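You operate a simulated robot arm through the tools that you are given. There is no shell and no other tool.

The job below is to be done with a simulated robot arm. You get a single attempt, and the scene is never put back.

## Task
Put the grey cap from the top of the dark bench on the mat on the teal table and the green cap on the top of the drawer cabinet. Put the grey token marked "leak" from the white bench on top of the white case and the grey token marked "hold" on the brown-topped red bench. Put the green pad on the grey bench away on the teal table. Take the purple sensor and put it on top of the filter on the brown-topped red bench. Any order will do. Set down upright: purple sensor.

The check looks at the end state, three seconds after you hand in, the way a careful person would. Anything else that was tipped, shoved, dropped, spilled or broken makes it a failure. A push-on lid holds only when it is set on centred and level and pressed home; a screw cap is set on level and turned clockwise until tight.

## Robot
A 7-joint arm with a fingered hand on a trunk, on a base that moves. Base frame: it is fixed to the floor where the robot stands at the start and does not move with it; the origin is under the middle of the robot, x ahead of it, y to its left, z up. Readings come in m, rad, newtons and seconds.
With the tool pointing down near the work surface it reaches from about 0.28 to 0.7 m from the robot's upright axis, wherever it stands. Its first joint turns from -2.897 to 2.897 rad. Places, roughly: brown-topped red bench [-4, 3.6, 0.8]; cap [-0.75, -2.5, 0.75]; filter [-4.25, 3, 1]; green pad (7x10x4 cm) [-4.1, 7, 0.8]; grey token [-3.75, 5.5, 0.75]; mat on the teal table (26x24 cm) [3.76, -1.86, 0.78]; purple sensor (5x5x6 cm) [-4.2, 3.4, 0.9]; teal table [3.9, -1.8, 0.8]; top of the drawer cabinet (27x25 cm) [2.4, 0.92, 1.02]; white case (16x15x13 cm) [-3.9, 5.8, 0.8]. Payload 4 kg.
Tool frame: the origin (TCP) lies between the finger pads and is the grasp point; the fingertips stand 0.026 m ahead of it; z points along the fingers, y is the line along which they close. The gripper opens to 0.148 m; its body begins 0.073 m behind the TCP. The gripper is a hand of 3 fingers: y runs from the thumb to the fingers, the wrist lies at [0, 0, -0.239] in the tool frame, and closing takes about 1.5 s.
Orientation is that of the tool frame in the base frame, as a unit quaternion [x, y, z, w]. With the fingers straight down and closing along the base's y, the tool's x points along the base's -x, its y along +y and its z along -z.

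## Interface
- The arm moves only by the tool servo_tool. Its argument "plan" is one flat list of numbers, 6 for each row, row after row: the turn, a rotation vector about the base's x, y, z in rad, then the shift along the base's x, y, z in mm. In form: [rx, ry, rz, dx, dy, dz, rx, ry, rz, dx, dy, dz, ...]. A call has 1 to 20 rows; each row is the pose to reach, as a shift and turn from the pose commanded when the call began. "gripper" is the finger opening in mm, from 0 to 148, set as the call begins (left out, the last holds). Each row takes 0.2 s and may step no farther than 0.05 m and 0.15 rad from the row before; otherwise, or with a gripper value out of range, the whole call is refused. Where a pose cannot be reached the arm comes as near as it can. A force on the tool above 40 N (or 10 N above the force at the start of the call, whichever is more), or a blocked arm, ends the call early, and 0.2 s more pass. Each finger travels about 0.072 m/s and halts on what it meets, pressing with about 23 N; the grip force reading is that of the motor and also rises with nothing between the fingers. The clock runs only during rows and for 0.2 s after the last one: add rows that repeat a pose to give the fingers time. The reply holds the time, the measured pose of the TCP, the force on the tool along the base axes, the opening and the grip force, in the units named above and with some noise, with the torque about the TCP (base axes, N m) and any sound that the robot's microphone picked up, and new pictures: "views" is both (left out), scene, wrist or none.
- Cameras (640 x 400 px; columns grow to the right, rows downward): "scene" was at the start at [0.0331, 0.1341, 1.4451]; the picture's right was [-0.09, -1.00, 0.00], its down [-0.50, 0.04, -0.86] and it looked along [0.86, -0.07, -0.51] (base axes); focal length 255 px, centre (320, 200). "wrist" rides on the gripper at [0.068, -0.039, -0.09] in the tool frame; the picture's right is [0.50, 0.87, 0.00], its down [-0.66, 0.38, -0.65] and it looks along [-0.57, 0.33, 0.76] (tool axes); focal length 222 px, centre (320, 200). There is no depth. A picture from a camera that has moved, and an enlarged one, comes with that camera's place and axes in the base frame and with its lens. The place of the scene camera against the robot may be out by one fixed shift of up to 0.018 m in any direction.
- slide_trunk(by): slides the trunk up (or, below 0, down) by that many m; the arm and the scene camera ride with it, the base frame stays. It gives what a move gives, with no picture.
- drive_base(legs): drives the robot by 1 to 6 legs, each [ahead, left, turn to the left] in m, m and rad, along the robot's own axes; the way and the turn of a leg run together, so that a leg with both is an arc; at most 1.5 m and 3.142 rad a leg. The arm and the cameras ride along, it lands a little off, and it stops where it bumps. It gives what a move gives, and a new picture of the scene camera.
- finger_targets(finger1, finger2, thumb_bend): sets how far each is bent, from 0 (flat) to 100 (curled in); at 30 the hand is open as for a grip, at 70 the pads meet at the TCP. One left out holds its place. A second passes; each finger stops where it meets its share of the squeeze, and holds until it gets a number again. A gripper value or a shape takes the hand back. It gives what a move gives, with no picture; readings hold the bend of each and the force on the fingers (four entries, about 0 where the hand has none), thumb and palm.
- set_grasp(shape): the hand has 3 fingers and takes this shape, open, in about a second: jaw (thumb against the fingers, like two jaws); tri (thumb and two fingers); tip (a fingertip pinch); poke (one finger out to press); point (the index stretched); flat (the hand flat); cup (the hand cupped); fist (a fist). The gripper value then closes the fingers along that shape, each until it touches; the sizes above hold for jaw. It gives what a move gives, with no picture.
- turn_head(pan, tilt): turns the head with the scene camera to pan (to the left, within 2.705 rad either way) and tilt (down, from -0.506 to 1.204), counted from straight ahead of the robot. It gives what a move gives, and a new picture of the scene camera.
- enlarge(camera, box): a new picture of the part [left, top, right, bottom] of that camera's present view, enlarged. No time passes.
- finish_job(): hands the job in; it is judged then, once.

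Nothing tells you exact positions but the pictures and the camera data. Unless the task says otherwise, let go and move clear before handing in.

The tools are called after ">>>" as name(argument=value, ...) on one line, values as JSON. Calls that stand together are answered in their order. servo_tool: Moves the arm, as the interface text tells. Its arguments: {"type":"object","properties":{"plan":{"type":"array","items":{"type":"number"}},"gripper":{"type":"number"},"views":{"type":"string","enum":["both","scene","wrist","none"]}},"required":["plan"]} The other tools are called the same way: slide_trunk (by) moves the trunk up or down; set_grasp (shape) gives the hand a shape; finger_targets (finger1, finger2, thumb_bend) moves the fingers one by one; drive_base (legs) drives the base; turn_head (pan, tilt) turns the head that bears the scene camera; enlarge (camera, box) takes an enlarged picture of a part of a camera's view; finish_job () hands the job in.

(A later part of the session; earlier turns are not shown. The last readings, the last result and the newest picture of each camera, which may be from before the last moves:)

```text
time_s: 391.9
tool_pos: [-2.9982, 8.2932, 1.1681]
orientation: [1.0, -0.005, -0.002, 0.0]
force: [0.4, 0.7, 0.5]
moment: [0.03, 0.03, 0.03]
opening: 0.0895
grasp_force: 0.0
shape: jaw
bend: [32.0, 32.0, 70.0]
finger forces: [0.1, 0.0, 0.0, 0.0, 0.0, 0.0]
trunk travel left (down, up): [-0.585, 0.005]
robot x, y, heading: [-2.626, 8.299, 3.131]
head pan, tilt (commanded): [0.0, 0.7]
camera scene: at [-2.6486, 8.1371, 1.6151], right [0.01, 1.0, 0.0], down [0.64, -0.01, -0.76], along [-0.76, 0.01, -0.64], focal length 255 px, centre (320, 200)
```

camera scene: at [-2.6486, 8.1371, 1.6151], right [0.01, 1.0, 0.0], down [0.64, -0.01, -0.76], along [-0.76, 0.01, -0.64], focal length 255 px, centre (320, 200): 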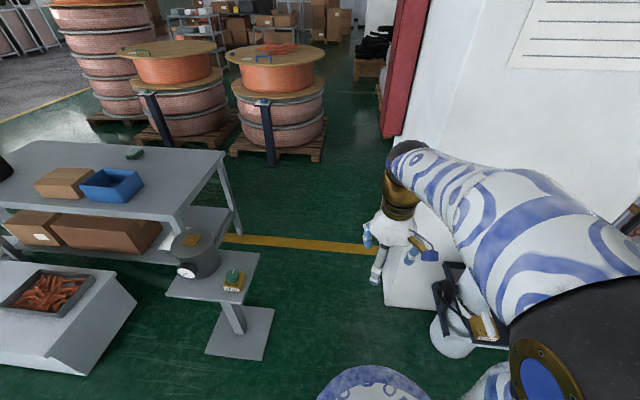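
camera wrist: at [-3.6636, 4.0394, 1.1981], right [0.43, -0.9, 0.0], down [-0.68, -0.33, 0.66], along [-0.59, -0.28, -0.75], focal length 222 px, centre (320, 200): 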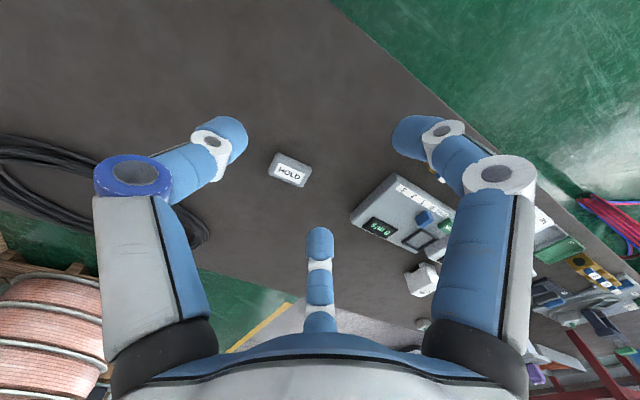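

The gap between the pedestal and the pillar is about 0.72 m, centred at y ≈ 8.22. I'll shift left 8 cm and go through slowly.

>>> drive_base(legs=[[0, 0.075, 0.012], [0.5, 0, 0]])

>>> turn_head(pan=0.8, tilt=1.0)

>>> turn_head(pan=-0.8, tilt=1.0)

```text
time_s: 395.5
tool_pos: [-3.5011, 8.2151, 1.1688]
orientation: [1.0, 0.0, -0.002, 0.0]
force: [0.6, 0.5, -0.7]
moment: [-0.01, 0.0, -0.02]
opening: 0.0895
grasp_force: 0.0
shape: jaw
bend: [32.0, 32.0, 70.0]
finger forces: [0.0, 0.0, 0.0, 0.0, 0.0, 0.0]
trunk travel left (down, up): [-0.585, 0.005]
robot x, y, heading: [-3.1249, 8.2229, 3.141]
head pan, tilt (commanded): [0.0, 0.7]
camera scene: at [-3.1491, 8.0628, 1.6151], right [0.0, 1.0, 0.0], down [0.64, 0.0, -0.76], along [-0.76, 0.0, -0.64], focal length 255 px, centre (320, 200)
```

scene: 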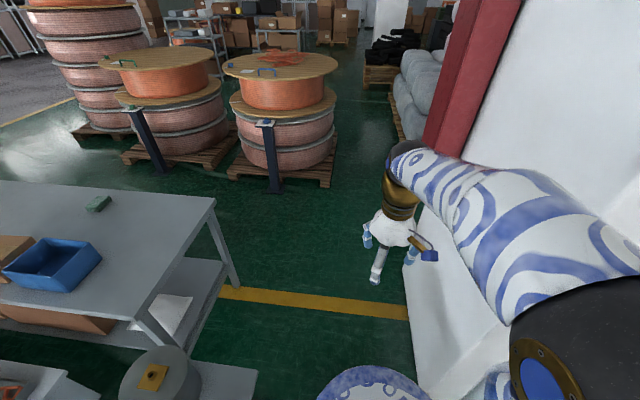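

```text
time_s: 396.6
tool_pos: [-3.4999, 8.2158, 1.1689]
orientation: [1.0, -0.001, -0.003, 0.0]
force: [0.0, 0.4, 0.7]
moment: [-0.01, -0.01, -0.01]
opening: 0.0896
grasp_force: 0.1
shape: jaw
bend: [32.0, 32.0, 70.0]
finger forces: [0.0, 0.0, 0.0, 0.1, 0.1, 0.1]
trunk travel left (down, up): [-0.585, 0.005]
robot x, y, heading: [-3.1251, 8.2238, 3.141]
head pan, tilt (commanded): [0.799, 1.0]
camera scene: at [-3.1123, 8.0129, 1.5918], right [-0.72, 0.7, 0.0], down [0.59, 0.6, -0.54], along [-0.38, -0.39, -0.84], focal length 255 px, centre (320, 200)
```

scene: 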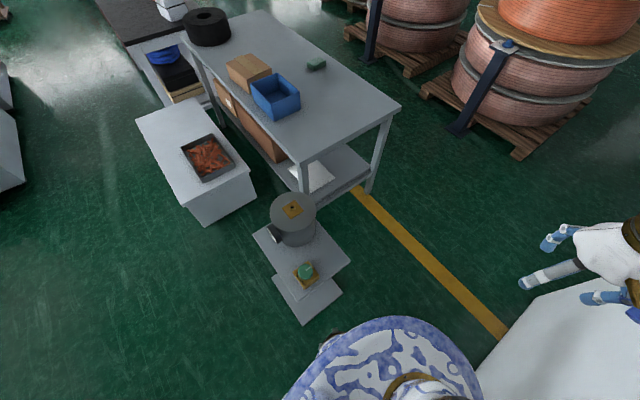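

```text
time_s: 398.3
tool_pos: [-3.4986, 8.215, 1.1684]
orientation: [1.0, -0.001, -0.002, 0.0]
force: [-0.8, -0.3, 0.2]
moment: [-0.02, 0.01, -0.02]
opening: 0.0893
grasp_force: 0.1
shape: jaw
bend: [32.0, 32.0, 70.0]
finger forces: [0.1, 0.1, 0.0, 0.0, 0.0, 0.0]
trunk travel left (down, up): [-0.585, 0.005]
robot x, y, heading: [-3.126, 8.2227, 3.137]
head pan, tilt (commanded): [-0.799, 1.0]
camera scene: at [-3.1122, 8.1127, 1.5918], right [0.72, 0.7, 0.0], down [0.59, -0.6, -0.54], along [-0.38, 0.39, -0.84], focal length 255 px, centre (320, 200)
```

scene: 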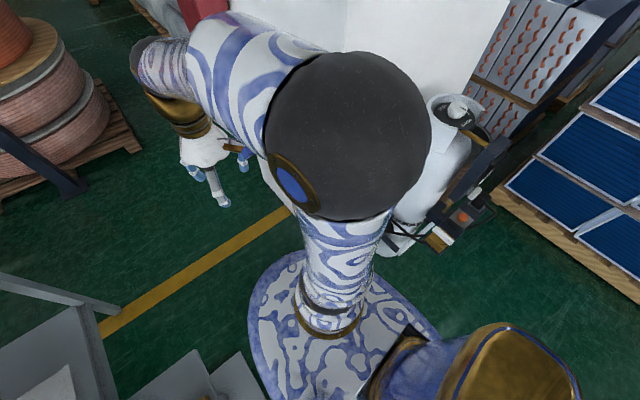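

Clearance is about 9 cm on each side. I'll drive straight through to the west side.

>>> drive_base(legs=[[1.45, 0, 0]])

>>> turn_head(pan=1.2, tilt=0.7)

```text
time_s: 405.5
tool_pos: [-4.9402, 8.216, 1.1697]
orientation: [1.0, 0.0, -0.002, 0.0]
force: [0.7, -0.7, -0.6]
moment: [0.02, 0.01, 0.0]
opening: 0.0894
grasp_force: 0.1
shape: jaw
bend: [32.0, 32.0, 70.0]
finger forces: [0.0, 0.0, 0.0, 0.0, 0.0, 0.0]
trunk travel left (down, up): [-0.585, 0.005]
robot x, y, heading: [-4.5699, 8.2243, 3.139]
head pan, tilt (commanded): [-0.799, 1.0]
camera scene: at [-4.5517, 8.1134, 1.5918], right [0.72, 0.7, 0.0], down [0.59, -0.6, -0.54], along [-0.38, 0.39, -0.84], focal length 255 px, centre (320, 200)
```

scene: 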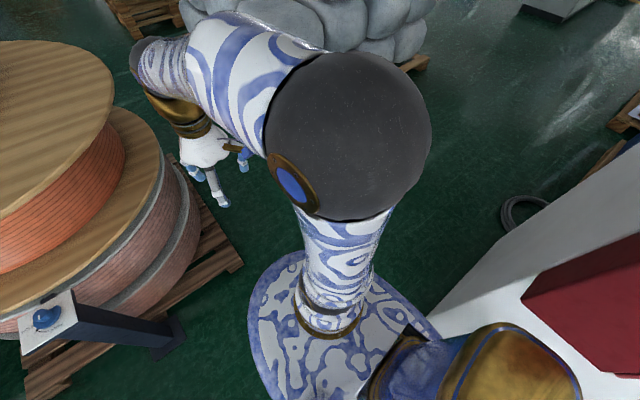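

```text
time_s: 407.4
tool_pos: [-4.9388, 8.2165, 1.1698]
orientation: [1.0, 0.0, -0.002, 0.0]
force: [-0.7, -0.5, 0.5]
moment: [-0.02, 0.0, 0.0]
opening: 0.0896
grasp_force: 0.0
shape: jaw
bend: [32.0, 32.0, 70.0]
finger forces: [0.0, 0.0, 0.1, 0.0, 0.0, 0.0]
trunk travel left (down, up): [-0.585, 0.005]
robot x, y, heading: [-4.5674, 8.2225, 3.146]
head pan, tilt (commanded): [1.201, 0.7]
camera scene: at [-4.5338, 7.9842, 1.6152], right [-0.93, 0.36, 0.0], down [0.23, 0.6, -0.76], along [-0.28, -0.71, -0.64], focal length 255 px, centre (320, 200)
```

scene: 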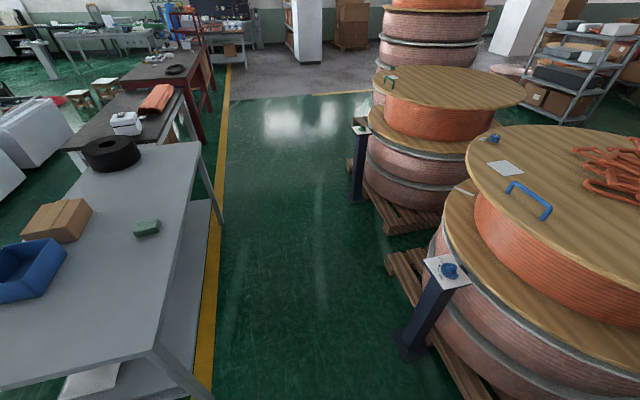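

I'm on the west side; the pad is easy to reach from here, with bench edge near x -4.24 and a spool post near x -5.05. I'll turn south, drive down beside the bench, and turn to face it.

>>> drive_base(legs=[[0, 0, 1.571], [0.6, -0.02, 0], [0.58, -0.15, 0]])

>>> turn_head(pan=0.9, tilt=0.8)

```text
time_s: 417.6
tool_pos: [-4.7347, 6.6658, 1.1693]
orientation: [0.709, 0.705, -0.002, 0.002]
force: [0.1, 0.0, 0.2]
moment: [0.04, -0.03, -0.03]
opening: 0.0896
grasp_force: 0.1
shape: jaw
bend: [32.0, 32.0, 70.0]
finger forces: [0.1, 0.1, 0.0, 0.1, 0.1, 0.1]
trunk travel left (down, up): [-0.585, 0.005]
robot x, y, heading: [-4.7382, 7.0381, -1.578]
head pan, tilt (commanded): [1.201, 0.7]
camera scene: at [-4.5067, 7.0589, 1.6152], right [-0.37, -0.93, 0.0], down [-0.6, 0.24, -0.76], along [0.71, -0.28, -0.64], focal length 255 px, centre (320, 200)
```

scene: 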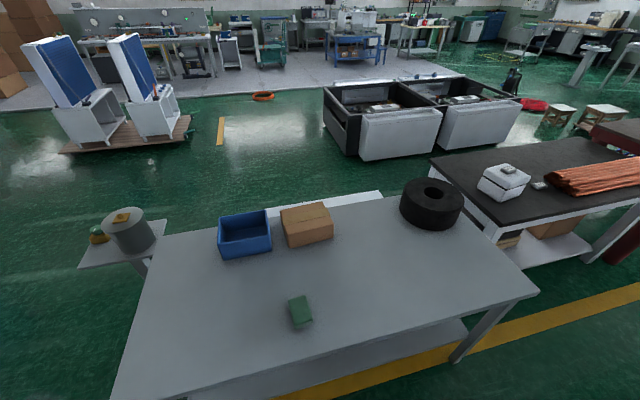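

```text
time_s: 418.4
tool_pos: [-4.736, 6.6677, 1.1683]
orientation: [0.71, 0.704, -0.003, 0.002]
force: [-0.4, -0.2, 0.1]
moment: [-0.01, 0.02, -0.04]
opening: 0.0893
grasp_force: 0.1
shape: jaw
bend: [32.0, 32.0, 70.0]
finger forces: [0.0, 0.0, 0.0, 0.0, 0.1, 0.0]
trunk travel left (down, up): [-0.585, 0.005]
robot x, y, heading: [-4.7424, 7.0396, -1.577]
head pan, tilt (commanded): [0.901, 0.799]
camera scene: at [-4.5227, 7.0401, 1.6069], right [-0.63, -0.78, 0.0], down [-0.56, 0.45, -0.7], along [0.54, -0.44, -0.72], focal length 255 px, centre (320, 200)
```

scene: 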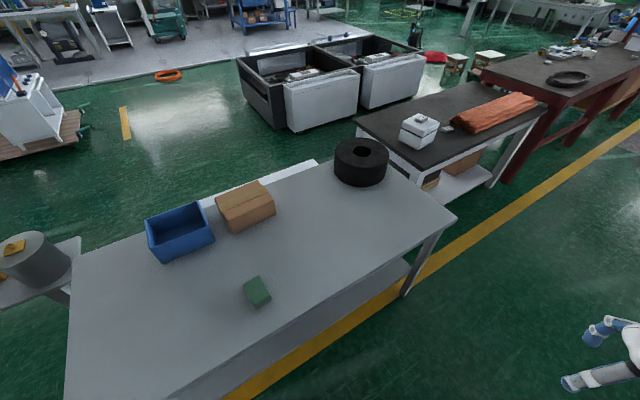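

The pad is at about (-4.11, 6.97). I'll turn to face the bench and move in.

>>> drive_base(legs=[[0, 0, 1.575], [0.13, -0.05, 0]])

>>> turn_head(pan=0.0, tilt=1.0)

>>> enlarge(camera="scene", box=[300, 100, 420, 200])

```text
time_s: 423.6
tool_pos: [-4.2343, 7.0008, 1.1682]
orientation: [-0.002, 1.0, 0.0, 0.002]
force: [0.6, -0.5, 0.0]
moment: [0.03, -0.01, 0.02]
opening: 0.0896
grasp_force: 0.0
shape: jaw
bend: [32.0, 32.0, 70.0]
finger forces: [0.0, 0.0, 0.1, 0.1, 0.1, 0.0]
trunk travel left (down, up): [-0.585, 0.005]
robot x, y, heading: [-4.6057, 6.9898, 0.008]
head pan, tilt (commanded): [0.901, 0.799]
camera scene: at [-4.6155, 7.1959, 1.607], right [0.79, -0.62, 0.0], down [-0.44, -0.56, -0.7], along [0.43, 0.55, -0.72], focal length 255 px, centre (320, 200)
```

scene: 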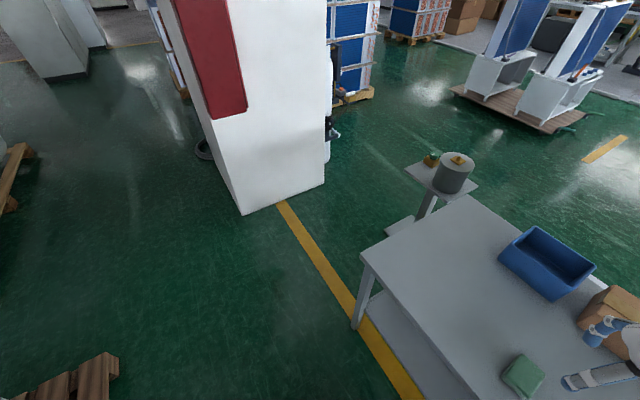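

```text
time_s: 424.8
tool_pos: [-4.2357, 7.0009, 1.1694]
orientation: [-0.003, 1.0, 0.0, 0.002]
force: [-0.1, 0.3, 0.6]
moment: [0.0, -0.02, 0.03]
opening: 0.0896
grasp_force: 0.1
shape: jaw
bend: [32.0, 32.0, 70.0]
finger forces: [0.1, 0.0, 0.0, 0.0, 0.0, 0.1]
trunk travel left (down, up): [-0.585, 0.005]
robot x, y, heading: [-4.608, 6.9924, 0.002]
head pan, tilt (commanded): [0.0, 1.0]
camera scene: at [-4.5967, 7.1332, 1.5918], right [0.01, -1.0, 0.0], down [-0.84, 0.0, -0.54], along [0.54, 0.0, -0.84], focal length 255 px, centre (320, 200)
```

scene: 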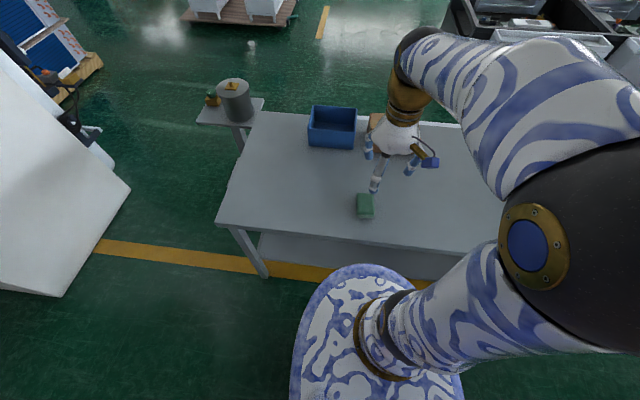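

```text
4.00 times, centred on (360, 150) of scene
camera zoom: at [-4.5967, 7.1332, 1.5918], right [0.01, -1.0, 0.0], down [-0.84, 0.0, -0.54], along [0.54, 0.0, -0.84], focal length 1020 px, centre (160, 400)
```

zoom: 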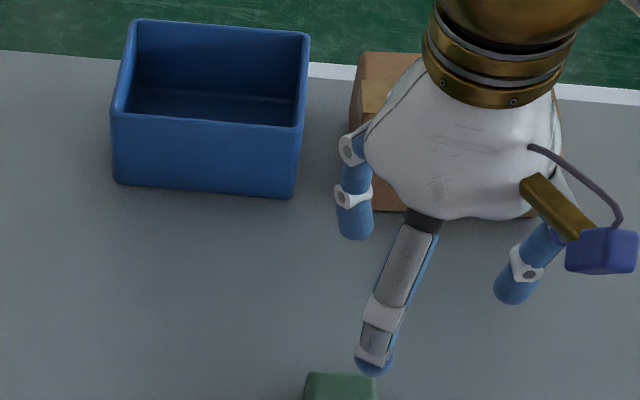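

I'll bring the hand above the pad and look with the wrist camera.

>>> servo_tool(plan=[0, 0, 0, 30, -8, -25, 0, 0, 0, 60, -16, -55, 0, 0, 0, 90, -24, -90, 0, 0, 0, 115, -30, -130, 0, 0, 0, 120, -30, -175], gripper=130, views="both")

>>> enlarge(camera="wrist", box=[220, 20, 420, 145])

```text
time_s: 426.0
tool_pos: [-4.1153, 6.9726, 0.9919]
orientation: [-0.003, 1.0, 0.001, 0.003]
force: [-0.6, 0.3, -0.2]
moment: [0.0, 0.03, -0.03]
opening: 0.1296
grasp_force: 0.1
shape: jaw
bend: [25.0, 25.0, 36.0]
finger forces: [0.0, 0.0, 0.0, 0.0, 0.0, 0.0]
trunk travel left (down, up): [-0.585, 0.005]
robot x, y, heading: [-4.6105, 6.9929, 0.003]
head pan, tilt (commanded): [0.0, 1.0]
camera scene: at [-4.5962, 7.133, 1.5918], right [0.0, -1.0, 0.0], down [-0.84, 0.0, -0.54], along [0.54, 0.0, -0.84], focal length 255 px, centre (320, 200)
camera wrist: at [-4.182, 6.9324, 1.0818], right [-0.5, 0.86, 0.0], down [0.65, 0.38, 0.66], along [0.57, 0.33, -0.75], focal length 222 px, centre (320, 200)
```

scene: 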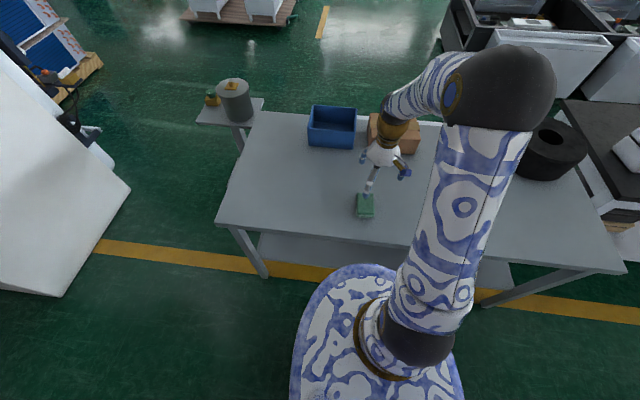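
wrist: 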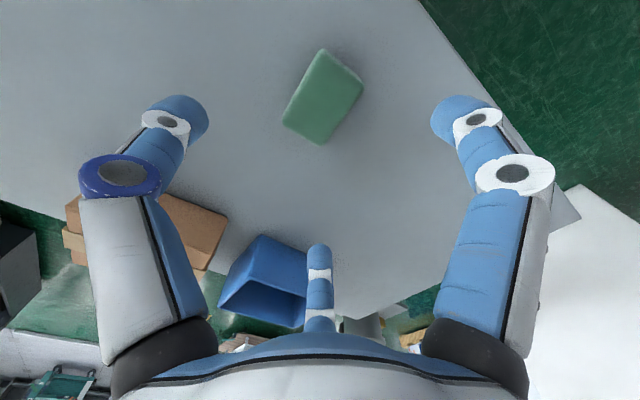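

```text
3.20 times, centred on (320, 82) of wrist
camera zoom: at [-4.182, 6.9324, 1.0818], right [-0.5, 0.86, 0.0], down [0.65, 0.38, 0.66], along [0.57, 0.33, -0.75], focal length 711 px, centre (320, 576)
```

zoom: 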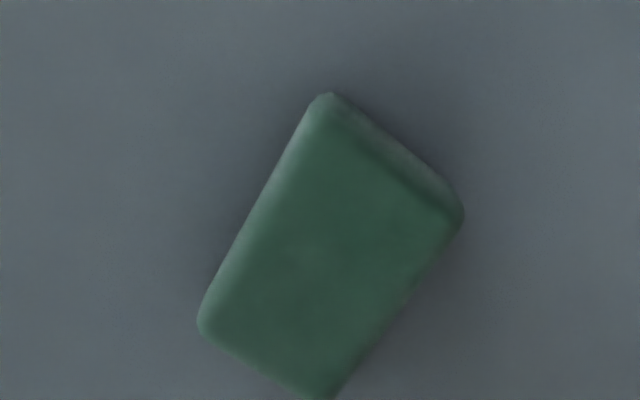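

The pad sits nearly under the hand with its long side along x. I'll descend 60 mm and look again to fix its height.

>>> servo_tool(plan=[0, 0, 0, 0, 0, -30, 0, 0, 0, 0, 0, -60], views="wrist")

>>> enlarge(camera="wrist", box=[220, 40, 420, 165])

```text
time_s: 426.6
tool_pos: [-4.1144, 6.9727, 0.9324]
orientation: [-0.003, 1.0, 0.0, 0.003]
force: [-1.2, 0.7, -0.4]
moment: [0.02, -0.03, -0.02]
opening: 0.1301
grasp_force: 0.1
shape: jaw
bend: [25.0, 25.0, 36.0]
finger forces: [0.1, 0.0, 0.0, 0.1, 0.1, 0.0]
trunk travel left (down, up): [-0.585, 0.005]
robot x, y, heading: [-4.608, 6.9957, 0.005]
head pan, tilt (commanded): [0.0, 1.0]
camera wrist: at [-4.182, 6.9324, 1.0221], right [-0.5, 0.86, 0.0], down [0.65, 0.38, 0.66], along [0.57, 0.33, -0.75], focal length 222 px, centre (320, 200)
```

wrist: 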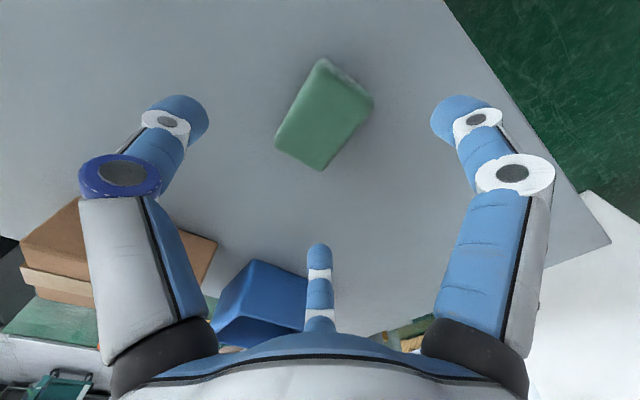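

```text
3.20 times, centred on (320, 102) of wrist
camera zoom: at [-4.182, 6.9324, 1.0221], right [-0.5, 0.86, 0.0], down [0.65, 0.38, 0.66], along [0.57, 0.33, -0.75], focal length 711 px, centre (320, 512)
```

zoom: 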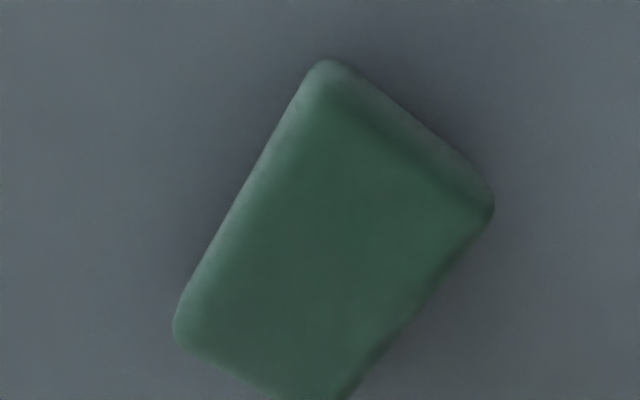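

The pad's top is at z ≈ 0.795, centre about (-4.105, 6.979), so the bench is near 0.757. I'll rotate the hand 90° so the thumb goes on a short end and the fingers on the long sides.

>>> servo_tool(plan=[0, 0, 0.14, 0, 0, 0, 0, 0, 0.28, 0, 0, 0, 0, 0, 0.42, 0, 0, 0, 0, 0, 0.56, 0, 0, 0, 0, 0, 0.7, 0, 0, 0, 0, 0, 0.84, 0, 0, 0, 0, 0, 0.98, 0, 0, 0, 0, 0, 1.12, 0, 0, 0, 0, 0, 1.26, 0, 0, 0, 0, 0, 1.4, 0, 0, 0, 0, 0, 1.5, 0, 0, 0], gripper=130, views="wrist")

```text
time_s: 429.0
tool_pos: [-4.1146, 6.9714, 0.9348]
orientation: [-0.684, 0.729, 0.002, 0.002]
force: [-0.5, -0.3, 0.4]
moment: [0.01, 0.03, 0.02]
opening: 0.1299
grasp_force: 0.0
shape: jaw
bend: [25.0, 25.0, 36.0]
finger forces: [0.0, 0.0, 0.0, 0.0, 0.0, 0.0]
trunk travel left (down, up): [-0.585, 0.005]
robot x, y, heading: [-4.6103, 6.993, 0.006]
head pan, tilt (commanded): [0.0, 1.0]
camera wrist: at [-4.0794, 6.9009, 1.0228], right [-0.9, -0.44, 0.0], down [-0.34, 0.67, 0.66], along [-0.29, 0.59, -0.75], focal length 222 px, centre (320, 200)
```

wrist: 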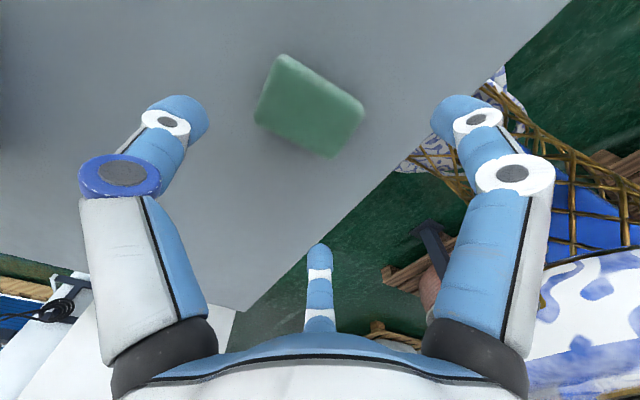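

The hand is rotated with the thumb on the east side. I'll offset 13 mm toward the thumb, align fully and go down around the pad.

>>> servo_tool(plan=[0, 0, 0.06, 24, 2, -30, 0, 0, 0.06, 24, 2, -70, 0, 0, 0.06, 24, 2, -105, 0, 0, 0.06, 24, 2, -125, 0, 0, 0.06, 24, 2, -134], gripper=130, views="wrist")

```text
time_s: 430.2
tool_pos: [-4.0871, 6.9734, 0.8045]
orientation: [-0.706, 0.708, -0.002, 0.005]
force: [-0.2, 0.8, 28.0]
moment: [-0.24, 1.1, -0.02]
opening: 0.1291
grasp_force: 0.0
shape: jaw
bend: [21.0, 22.0, 36.0]
finger forces: [15.1, 12.2, 0.1, 0.0, 0.1, 0.0]
trunk travel left (down, up): [-0.585, 0.005]
robot x, y, heading: [-4.6063, 6.9948, 0.004]
head pan, tilt (commanded): [0.0, 1.0]
stopped in row 5: the force on the tool passed its limit at 45 N (the readings are from after the stop); the commanded pose is now the measured one
camera wrist: at [-4.0488, 6.906, 0.8945], right [-0.87, -0.5, -0.01], down [-0.38, 0.65, 0.65], along [-0.32, 0.57, -0.76], focal length 222 px, centre (320, 200)
```

wrist: 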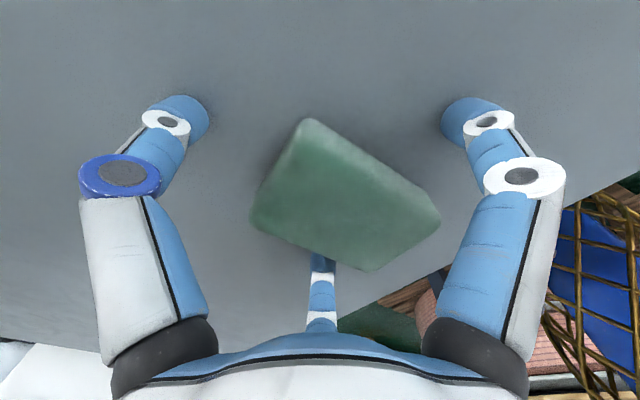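

Fingertips reached the bench at TCP z 0.8045. I'll rise 4 mm and close on the pad.

>>> servo_tool(plan=[0, 0, 0, 0, 0, 4, 0, 0, 0, 0, 0, 4, 0, 0, 0, 0, 0, 4, 0, 0, 0, 0, 0, 4, 0, 0, 0, 0, 0, 4, 0, 0, 0, 0, 0, 4, 0, 0, 0, 0, 0, 4, 0, 0, 0, 0, 0, 4], gripper=30, views="wrist")

```text
time_s: 432.0
tool_pos: [-4.0882, 6.9736, 0.8064]
orientation: [-0.706, 0.708, -0.001, 0.005]
force: [8.9, -0.3, 20.3]
moment: [-0.17, 0.2, 0.01]
opening: 0.0283
grasp_force: 23.1
shape: jaw
bend: [36.0, 38.0, 64.0]
finger forces: [25.0, 16.2, 0.1, 0.0, 27.9, 0.0]
trunk travel left (down, up): [-0.585, 0.005]
robot x, y, heading: [-4.6085, 6.9902, 0.009]
head pan, tilt (commanded): [0.0, 1.0]
camera wrist: at [-4.0487, 6.9057, 0.8966], right [-0.87, -0.5, -0.01], down [-0.38, 0.65, 0.65], along [-0.32, 0.57, -0.76], focal length 222 px, centre (320, 200)
```

wrist: 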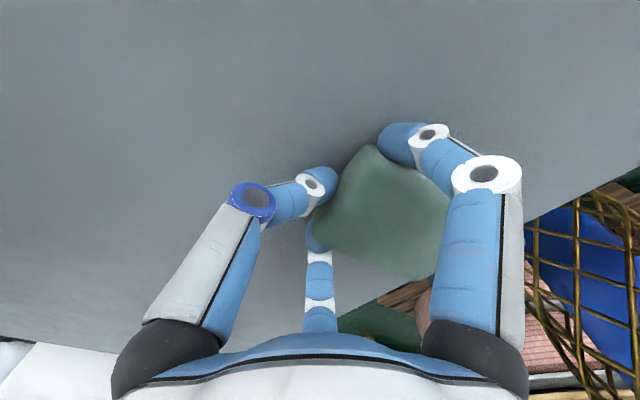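

The thumb slid the pad before the fingers caught it, so the grip is off-centre. With this hand the better hold is thumb on a long side and fingers on the two ends, so I'll release, lift and turn the hand back.

>>> servo_tool(plan=[0, 0, 0, 0, 0, 2, 0, 0, 0, 0, 0, 4, 0, 0, 0, 0, 0, 4, 0, 0, 0, 0, 0, 4, 0, 0, 0, 0, 0, 6, 0, 0, 0, 0, 0, 30, 0, 0, 0, 0, 0, 70, 0, 0, 0, 0, 0, 110, 0, 0, 0, 0, 0, 140], gripper=148, views="none")

>>> servo_tool(plan=[0, 0, -0.14, 0, 0, 0, 0, 0, -0.28, 0, 0, 0, 0, 0, -0.42, 0, 0, 0, 0, 0, -0.56, 0, 0, 0, 0, 0, -0.7, 0, 0, 0, 0, 0, -0.84, 0, 0, 0, 0, 0, -0.98, 0, 0, 0, 0, 0, -1.12, 0, 0, 0, 0, 0, -1.26, 0, 0, 0, 0, 0, -1.4, 0, 0, 0, 0, 0, -1.54, -10, -10, 0, 0, 0, -1.566, -40, -20, 0], views="wrist")

>>> enlarge(camera="wrist", box=[220, 20, 420, 145])

```text
time_s: 434.0
tool_pos: [-4.089, 6.9727, 0.947]
orientation: [-0.705, 0.709, -0.001, 0.004]
force: [-0.3, 0.2, 0.6]
moment: [0.02, 0.02, -0.04]
opening: 0.1478
grasp_force: 0.1
shape: jaw
bend: [30.0, 30.0, 30.0]
finger forces: [0.0, 0.0, 0.1, 0.1, 0.1, 0.0]
trunk travel left (down, up): [-0.585, 0.005]
robot x, y, heading: [-4.6111, 6.9876, 0.002]
head pan, tilt (commanded): [0.0, 1.0]
```

```text
time_s: 436.6
tool_pos: [-4.1277, 6.9525, 0.946]
orientation: [0.001, 1.0, -0.005, 0.003]
force: [-0.1, -0.1, 0.7]
moment: [0.0, -0.02, -0.02]
opening: 0.1479
grasp_force: 0.1
shape: jaw
bend: [30.0, 30.0, 30.0]
finger forces: [0.0, 0.1, 0.0, 0.0, 0.0, 0.1]
trunk travel left (down, up): [-0.585, 0.005]
robot x, y, heading: [-4.6065, 6.9944, 0.006]
head pan, tilt (commanded): [0.0, 1.0]
camera wrist: at [-4.1954, 6.9149, 1.0358], right [-0.5, 0.87, -0.01], down [0.65, 0.38, 0.65], along [0.57, 0.32, -0.76], focal length 222 px, centre (320, 200)
```

wrist: 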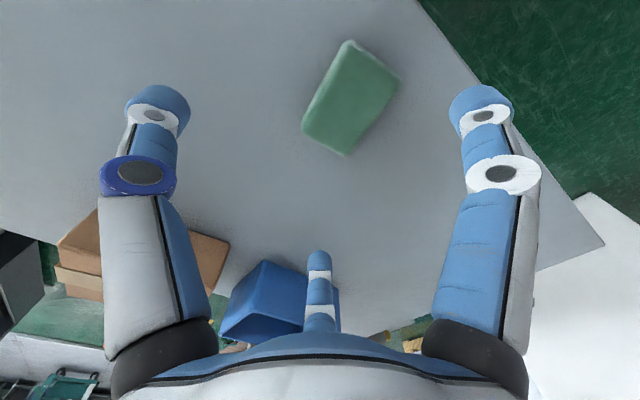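

```text
3.20 times, centred on (320, 82) of wrist
camera zoom: at [-4.1954, 6.9149, 1.0358], right [-0.5, 0.87, -0.01], down [0.65, 0.38, 0.65], along [0.57, 0.32, -0.76], focal length 711 px, centre (320, 576)
```

zoom: 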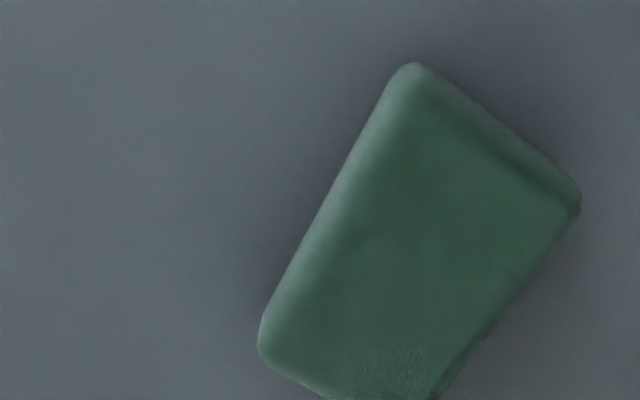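

The pad is now centred at (-4.147, 6.977). I'll put the hand 25 mm toward the thumb side of its centre and descend fully open.

>>> servo_tool(plan=[0, 0, 0, -19, 0, -30, 0, 0, 0, -19, 0, -70, 0, 0, 0, -19, 0, -105, 0, 0, 0, -19, 0, -125, 0, 0, 0, -19, 0, -133], gripper=148, views="wrist")

```text
time_s: 437.8
tool_pos: [-4.1463, 6.9536, 0.8132]
orientation: [-0.001, 1.0, -0.005, 0.003]
force: [0.2, 0.7, 0.5]
moment: [0.01, 0.0, 0.02]
opening: 0.1481
grasp_force: 0.0
shape: jaw
bend: [30.0, 30.0, 30.0]
finger forces: [0.0, 0.0, 0.1, 0.1, 0.0, 0.0]
trunk travel left (down, up): [-0.585, 0.005]
robot x, y, heading: [-4.608, 6.9888, 0.011]
head pan, tilt (commanded): [0.0, 1.0]
camera wrist: at [-4.2132, 6.9155, 0.9023], right [-0.5, 0.87, -0.01], down [0.65, 0.38, 0.65], along [0.57, 0.32, -0.76], focal length 222 px, centre (320, 200)
```

wrist: 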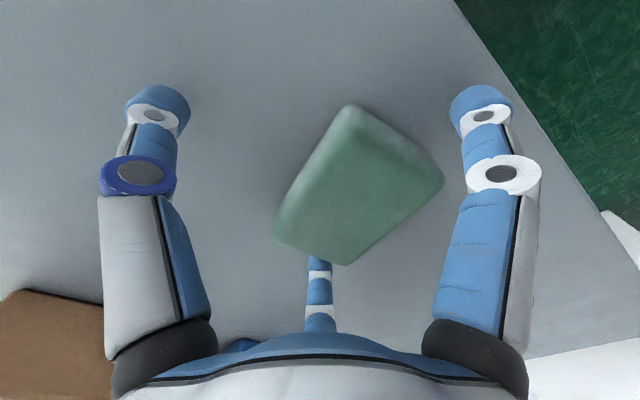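

The pad is inside the open hand. I'll close in two stages, checking in between.

>>> servo_tool(plan=[0, 0, 0, 0, 0, -2, 0, 0, 0, 0, 0, -2, 0, 0, 0, 0, 0, -2, 0, 0, 0, 0, 0, -2], gripper=105, views="wrist")

```text
time_s: 438.8
tool_pos: [-4.1445, 6.9536, 0.8103]
orientation: [-0.001, 1.0, -0.004, 0.003]
force: [0.1, 0.3, 0.0]
moment: [-0.01, 0.01, -0.04]
opening: 0.1068
grasp_force: 0.0
shape: jaw
bend: [26.0, 26.0, 75.0]
finger forces: [1.0, 1.0, 0.0, 0.0, 0.0, 0.1]
trunk travel left (down, up): [-0.585, 0.005]
robot x, y, heading: [-4.6101, 6.9929, 0.003]
head pan, tilt (commanded): [0.0, 1.0]
camera wrist: at [-4.2134, 6.9153, 0.9008], right [-0.5, 0.87, -0.01], down [0.65, 0.38, 0.65], along [0.57, 0.32, -0.76], focal length 222 px, centre (320, 200)
```

wrist: 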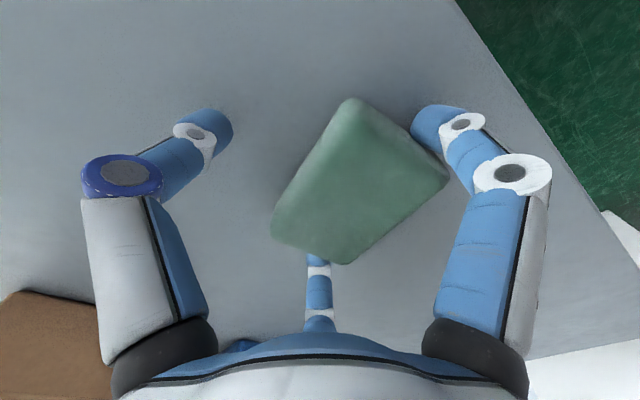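

The two fingers just touch the pad's ends. Now the final squeeze.

>>> servo_tool(plan=[0, 0, 0, 0, 0, 0, 0, 0, 0, 0, 0, 0, 0, 0, 0, 0, 0, 0, 0, 0, 0, 0, 0, 0, 0, 0, 0, 0, 0, 0, 0, 0, 0, 0, 0, 0], gripper=30, views="wrist")

```text
time_s: 440.2
tool_pos: [-4.146, 6.9533, 0.812]
orientation: [0.0, 1.0, -0.005, 0.003]
force: [0.3, -0.7, -0.3]
moment: [-0.02, 0.0, -0.01]
opening: 0.0684
grasp_force: 22.7
shape: jaw
bend: [30.0, 30.0, 71.0]
finger forces: [20.5, 20.1, 0.1, 0.0, 17.1, 0.1]
trunk travel left (down, up): [-0.585, 0.005]
robot x, y, heading: [-4.6094, 6.992, 0.003]
head pan, tilt (commanded): [0.0, 1.0]
camera wrist: at [-4.2134, 6.9153, 0.9008], right [-0.5, 0.87, -0.01], down [0.65, 0.38, 0.65], along [0.57, 0.32, -0.76], focal length 222 px, centre (320, 200)
```

wrist: 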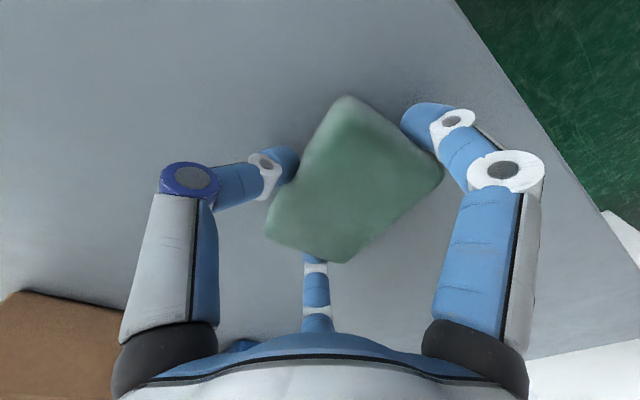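

All three fingers now press with 17–20 N. I'll lift and check that the pad comes along level.

>>> servo_tool(plan=[0, 0, 0, 0, 0, 10, 0, 0, 0, 0, 0, 30, 0, 0, 0, 0, 0, 70, 0, 0, 0, 0, 0, 115, 0, 0, 0, 0, 0, 160, 0, 0, 0, 0, 0, 205, 0, 0, 0, 0, 0, 250], views="both")

```text
time_s: 441.8
tool_pos: [-4.1486, 6.9532, 1.0622]
orientation: [-0.001, 1.0, -0.004, 0.003]
force: [-0.8, 0.3, -0.8]
moment: [0.02, -0.01, 0.0]
opening: 0.0676
grasp_force: 22.9
shape: jaw
bend: [30.0, 30.0, 71.0]
finger forces: [20.7, 20.2, 0.0, 0.0, 16.1, 0.0]
trunk travel left (down, up): [-0.585, 0.005]
robot x, y, heading: [-4.6091, 6.9927, 0.003]
head pan, tilt (commanded): [0.0, 1.0]
camera scene: at [-4.5969, 7.1333, 1.5917], right [0.01, -1.0, 0.0], down [-0.84, 0.0, -0.54], along [0.54, 0.0, -0.84], focal length 255 px, centre (320, 200)
camera wrist: at [-4.2145, 6.9159, 1.1514], right [-0.5, 0.87, -0.01], down [0.65, 0.38, 0.65], along [0.57, 0.32, -0.76], focal length 222 px, centre (320, 200)
```

scene: 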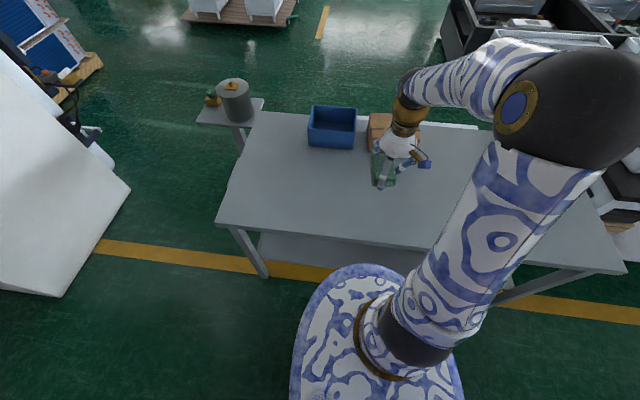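
wrist: 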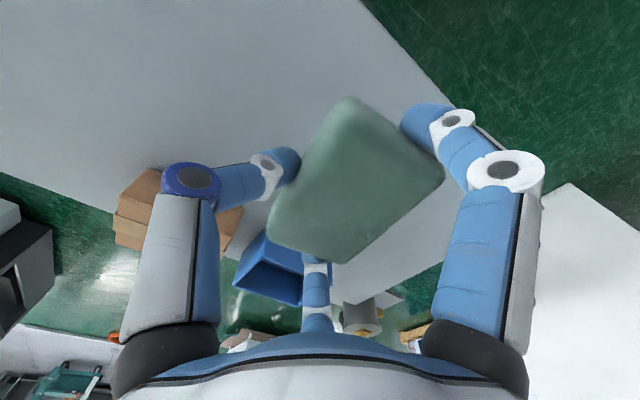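

The pad is firmly held. I'll tuck the arm in higher, then retrace my path: back off, face north, drive up, and turn east.

>>> servo_tool(plan=[0, 0, 0, -20, 10, 35, 0, 0, 0, -40, 25, 70, 0, 0, 0, -70, 35, 100], views="none")

>>> drive_base(legs=[[-0.13, 0.05, 0], [0, 0, 1.571], [0.55, -0.13, 0], [0.63, -0.03, 0], [0, 0, -1.571]])

>>> turn_head(pan=0.0, tilt=0.75)

```text
time_s: 442.6
tool_pos: [-4.2183, 6.9894, 1.164]
orientation: [0.0, 1.0, -0.004, 0.003]
force: [0.5, 0.3, 0.2]
moment: [0.01, 0.02, -0.01]
opening: 0.0674
grasp_force: 23.0
shape: jaw
bend: [30.0, 30.0, 71.0]
finger forces: [20.6, 20.3, 0.0, 0.1, 15.9, 0.0]
trunk travel left (down, up): [-0.585, 0.005]
robot x, y, heading: [-4.607, 6.9914, 0.006]
head pan, tilt (commanded): [0.0, 1.0]
```

```text
time_s: 457.5
tool_pos: [-4.1862, 8.2063, 1.1632]
orientation: [0.005, 1.0, -0.004, 0.003]
force: [0.1, 1.0, -0.2]
moment: [-0.03, 0.0, -0.02]
opening: 0.0669
grasp_force: 23.2
shape: jaw
bend: [29.0, 30.0, 72.0]
finger forces: [20.1, 22.2, 0.0, 0.0, 18.2, 0.1]
trunk travel left (down, up): [-0.585, 0.005]
robot x, y, heading: [-4.5796, 8.2152, -0.002]
head pan, tilt (commanded): [0.0, 1.0]
camera scene: at [-4.5652, 8.3544, 1.5918], right [-0.01, -1.0, 0.0], down [-0.84, 0.0, -0.54], along [0.54, 0.0, -0.84], focal length 255 px, centre (320, 200)
```

scene: 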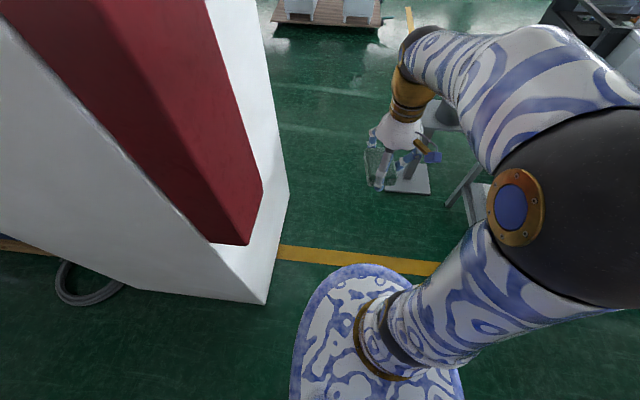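

```text
time_s: 458.3
tool_pos: [-4.1871, 8.2065, 1.162]
orientation: [0.005, 1.0, -0.004, 0.002]
force: [0.3, -0.6, 0.2]
moment: [-0.01, 0.0, 0.04]
opening: 0.067
grasp_force: 22.9
shape: jaw
bend: [29.0, 30.0, 72.0]
finger forces: [20.0, 22.2, 0.0, 0.1, 18.2, 0.1]
trunk travel left (down, up): [-0.585, 0.005]
robot x, y, heading: [-4.5752, 8.2087, -0.001]
head pan, tilt (commanded): [0.0, 0.75]
camera scene: at [-4.552, 8.3544, 1.6109], right [-0.01, -1.0, 0.0], down [-0.68, 0.0, -0.73], along [0.73, 0.0, -0.68], focal length 255 px, centre (320, 200)
```

scene: 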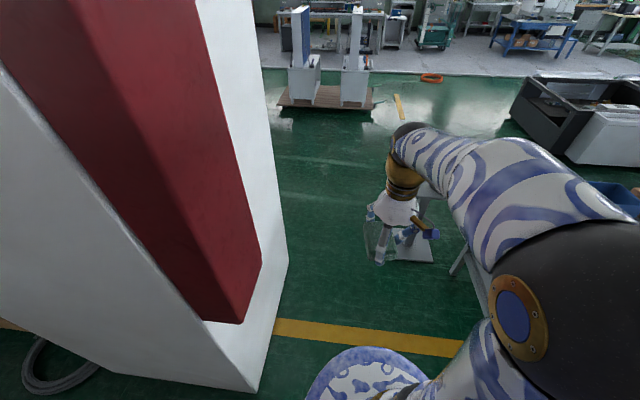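

I'm lined up with the gap (y ≈ 8.21, heading 0). I'll drive straight east through it.

>>> drive_base(legs=[[1.4, 0.01, 0], [0.6, 0, 0]])

>>> turn_head(pan=-0.5, tilt=0.4)

```text
time_s: 468.4
tool_pos: [-2.17, 8.1949, 1.162]
orientation: [0.01, 1.0, -0.004, 0.002]
force: [-0.2, 0.7, -0.6]
moment: [-0.01, 0.02, 0.03]
opening: 0.0671
grasp_force: 23.0
shape: jaw
bend: [29.0, 30.0, 72.0]
finger forces: [20.0, 22.3, 0.1, 0.1, 18.2, 0.0]
trunk travel left (down, up): [-0.585, 0.005]
robot x, y, heading: [-2.5621, 8.2067, -0.021]
head pan, tilt (commanded): [0.0, 0.75]
camera scene: at [-2.5326, 8.3464, 1.6109], right [-0.02, -1.0, 0.0], down [-0.68, 0.01, -0.73], along [0.73, -0.01, -0.68], focal length 255 px, centre (320, 200)
```

scene: 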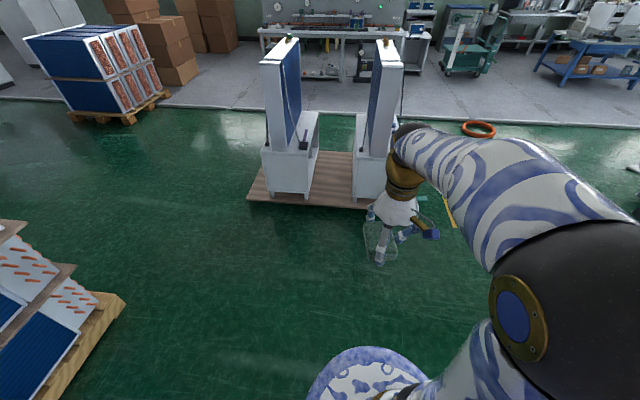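

```text
time_s: 469.3
tool_pos: [-2.1693, 8.1945, 1.1627]
orientation: [0.011, 1.0, -0.004, 0.003]
force: [-0.5, 0.2, -0.1]
moment: [0.01, -0.05, 0.01]
opening: 0.067
grasp_force: 23.0
shape: jaw
bend: [29.0, 30.0, 72.0]
finger forces: [20.0, 22.2, 0.0, 0.1, 18.2, 0.0]
trunk travel left (down, up): [-0.585, 0.005]
robot x, y, heading: [-2.5635, 8.2019, -0.021]
head pan, tilt (commanded): [-0.499, 0.4]
camera scene: at [-2.5353, 8.3021, 1.642], right [-0.49, -0.87, 0.0], down [-0.34, 0.19, -0.92], along [0.8, -0.45, -0.39], focal length 255 px, centre (320, 200)
```

scene: 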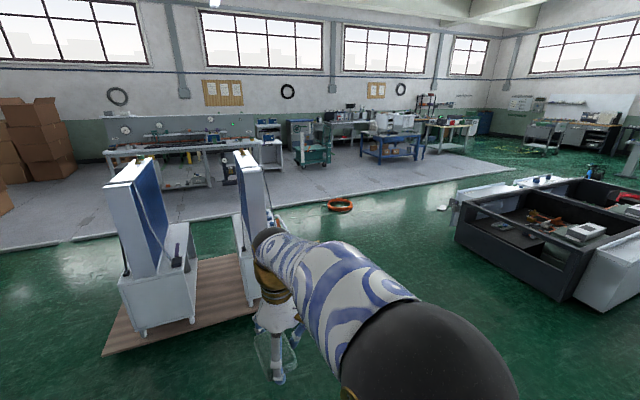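

The pad is still held. South-east there's open floor east of the test rig, which is wider than the stool passage, so I'll go that way: first diagonally to about (-0.3, 6.7), then face south and look.

>>> drive_base(legs=[[0.8, -1.2, 0], [1.45, -0.22, 0], [0, 0, -1.55]])

>>> turn_head(pan=0.0, tilt=0.5)

>>> turn_head(pan=-0.6, tilt=0.6)

```text
time_s: 487.0
tool_pos: [-0.3498, 6.3663, 1.1619]
orientation: [0.704, 0.71, -0.005, -0.001]
force: [-0.1, -0.2, -0.7]
moment: [0.01, 0.02, 0.0]
opening: 0.0668
grasp_force: 23.0
shape: jaw
bend: [30.0, 30.0, 72.0]
finger forces: [20.0, 21.9, 0.0, 0.1, 18.0, 0.0]
trunk travel left (down, up): [-0.585, 0.005]
robot x, y, heading: [-0.3484, 6.7548, -1.557]
head pan, tilt (commanded): [-0.499, 0.4]
camera scene: at [-0.2411, 6.7286, 1.642], right [-0.89, 0.47, 0.0], down [0.18, 0.34, -0.92], along [-0.43, -0.82, -0.39], focal length 255 px, centre (320, 200)
```

scene: 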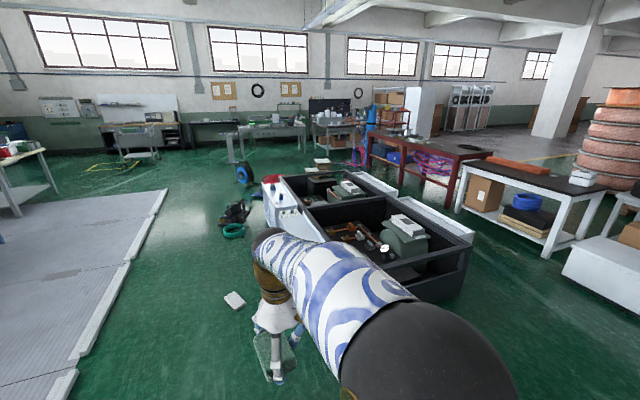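

```text
time_s: 487.9
tool_pos: [-0.3495, 6.3653, 1.1616]
orientation: [0.704, 0.711, -0.006, -0.001]
force: [-0.1, 0.1, -0.7]
moment: [0.01, 0.07, -0.01]
opening: 0.0665
grasp_force: 22.6
shape: jaw
bend: [30.0, 30.0, 72.0]
finger forces: [20.0, 22.0, 0.0, 0.0, 18.2, 0.0]
trunk travel left (down, up): [-0.585, 0.005]
robot x, y, heading: [-0.3518, 6.7582, -1.552]
head pan, tilt (commanded): [0.0, 0.499]
camera scene: at [-0.1967, 6.7196, 1.6329], right [-1.0, -0.01, 0.0], down [-0.01, 0.48, -0.88], along [0.01, -0.88, -0.48], focal length 255 px, centre (320, 200)
```

scene: 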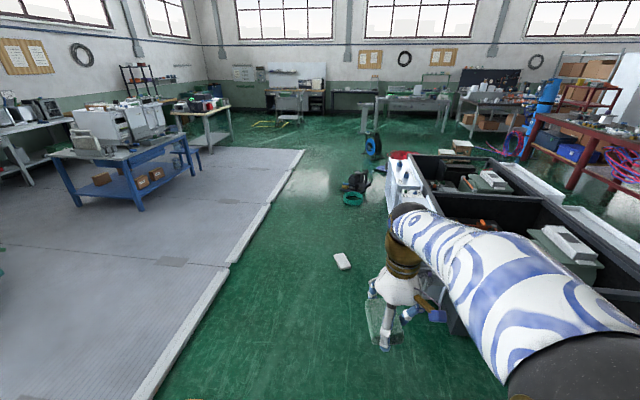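

```text
time_s: 488.9
tool_pos: [-0.3488, 6.3663, 1.1622]
orientation: [0.704, 0.71, -0.005, -0.001]
force: [0.2, 0.2, -1.0]
moment: [0.02, 0.02, 0.0]
opening: 0.067
grasp_force: 22.8
shape: jaw
bend: [30.0, 30.0, 72.0]
finger forces: [20.0, 22.0, 0.1, 0.0, 18.1, 0.0]
trunk travel left (down, up): [-0.585, 0.005]
robot x, y, heading: [-0.3551, 6.7533, -1.554]
head pan, tilt (commanded): [-0.6, 0.6]
camera scene: at [-0.2468, 6.7369, 1.6238], right [-0.83, 0.55, 0.0], down [0.31, 0.47, -0.83], along [-0.46, -0.69, -0.56], focal length 255 px, centre (320, 200)
```

scene: 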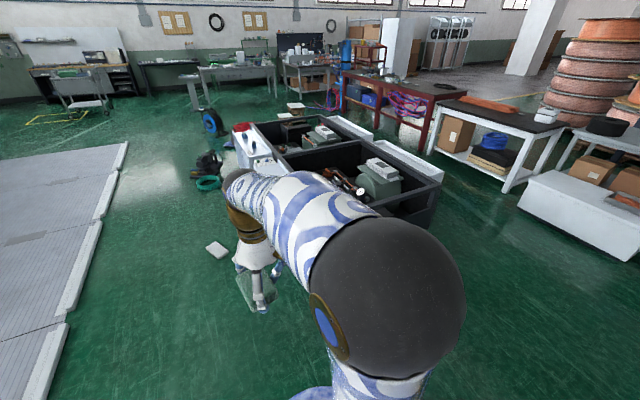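

The corridor east of the rig is clear: a small white object at (-0.37, 4.92), the green hose ends at x ≈ -0.43 near y 3.7, and the floor strip runs from (0.84, 6.0) to (0.2, 1.7). I'll thread south between them.

>>> drive_base(legs=[[1.0, 0.05, -0.017], [0.3, 0.42, 0], [0.6, 0.05, 0]])

>>> turn_head(pan=0.0, tilt=0.7)

```text
time_s: 499.8
tool_pos: [0.187, 4.4576, 1.1618]
orientation: [0.706, 0.708, -0.005, -0.001]
force: [-0.2, -0.1, 0.7]
moment: [0.05, 0.03, 0.03]
opening: 0.0669
grasp_force: 22.6
shape: jaw
bend: [30.0, 30.0, 72.0]
finger forces: [20.0, 22.0, 0.1, 0.0, 18.1, 0.0]
trunk travel left (down, up): [-0.585, 0.005]
robot x, y, heading: [0.1916, 4.8525, -1.562]
head pan, tilt (commanded): [-0.6, 0.6]
camera scene: at [0.2933, 4.8276, 1.6238], right [-0.83, 0.56, 0.0], down [0.32, 0.47, -0.82], along [-0.46, -0.68, -0.57], focal length 255 px, centre (320, 200)
```

scene: 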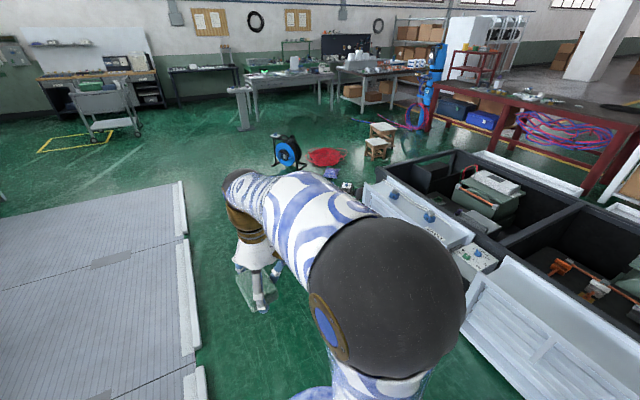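

```text
time_s: 500.8
tool_pos: [0.1872, 4.4564, 1.1634]
orientation: [0.707, 0.707, -0.005, -0.002]
force: [0.3, 0.3, -1.0]
moment: [0.02, -0.01, 0.01]
opening: 0.0671
grasp_force: 22.6
shape: jaw
bend: [30.0, 30.0, 72.0]
finger forces: [20.1, 22.0, 0.0, 0.0, 18.1, 0.0]
trunk travel left (down, up): [-0.585, 0.005]
robot x, y, heading: [0.1867, 4.8464, -1.566]
head pan, tilt (commanded): [0.0, 0.7]
camera scene: at [0.3432, 4.8163, 1.6152], right [-1.0, -0.01, 0.0], down [0.0, 0.64, -0.77], along [0.0, -0.77, -0.64], focal length 255 px, centre (320, 200)
```

scene: 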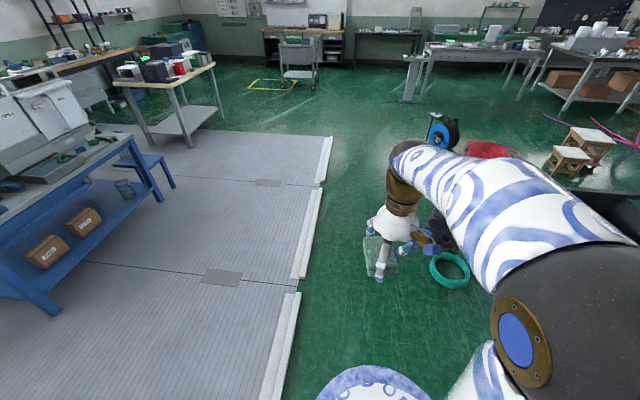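

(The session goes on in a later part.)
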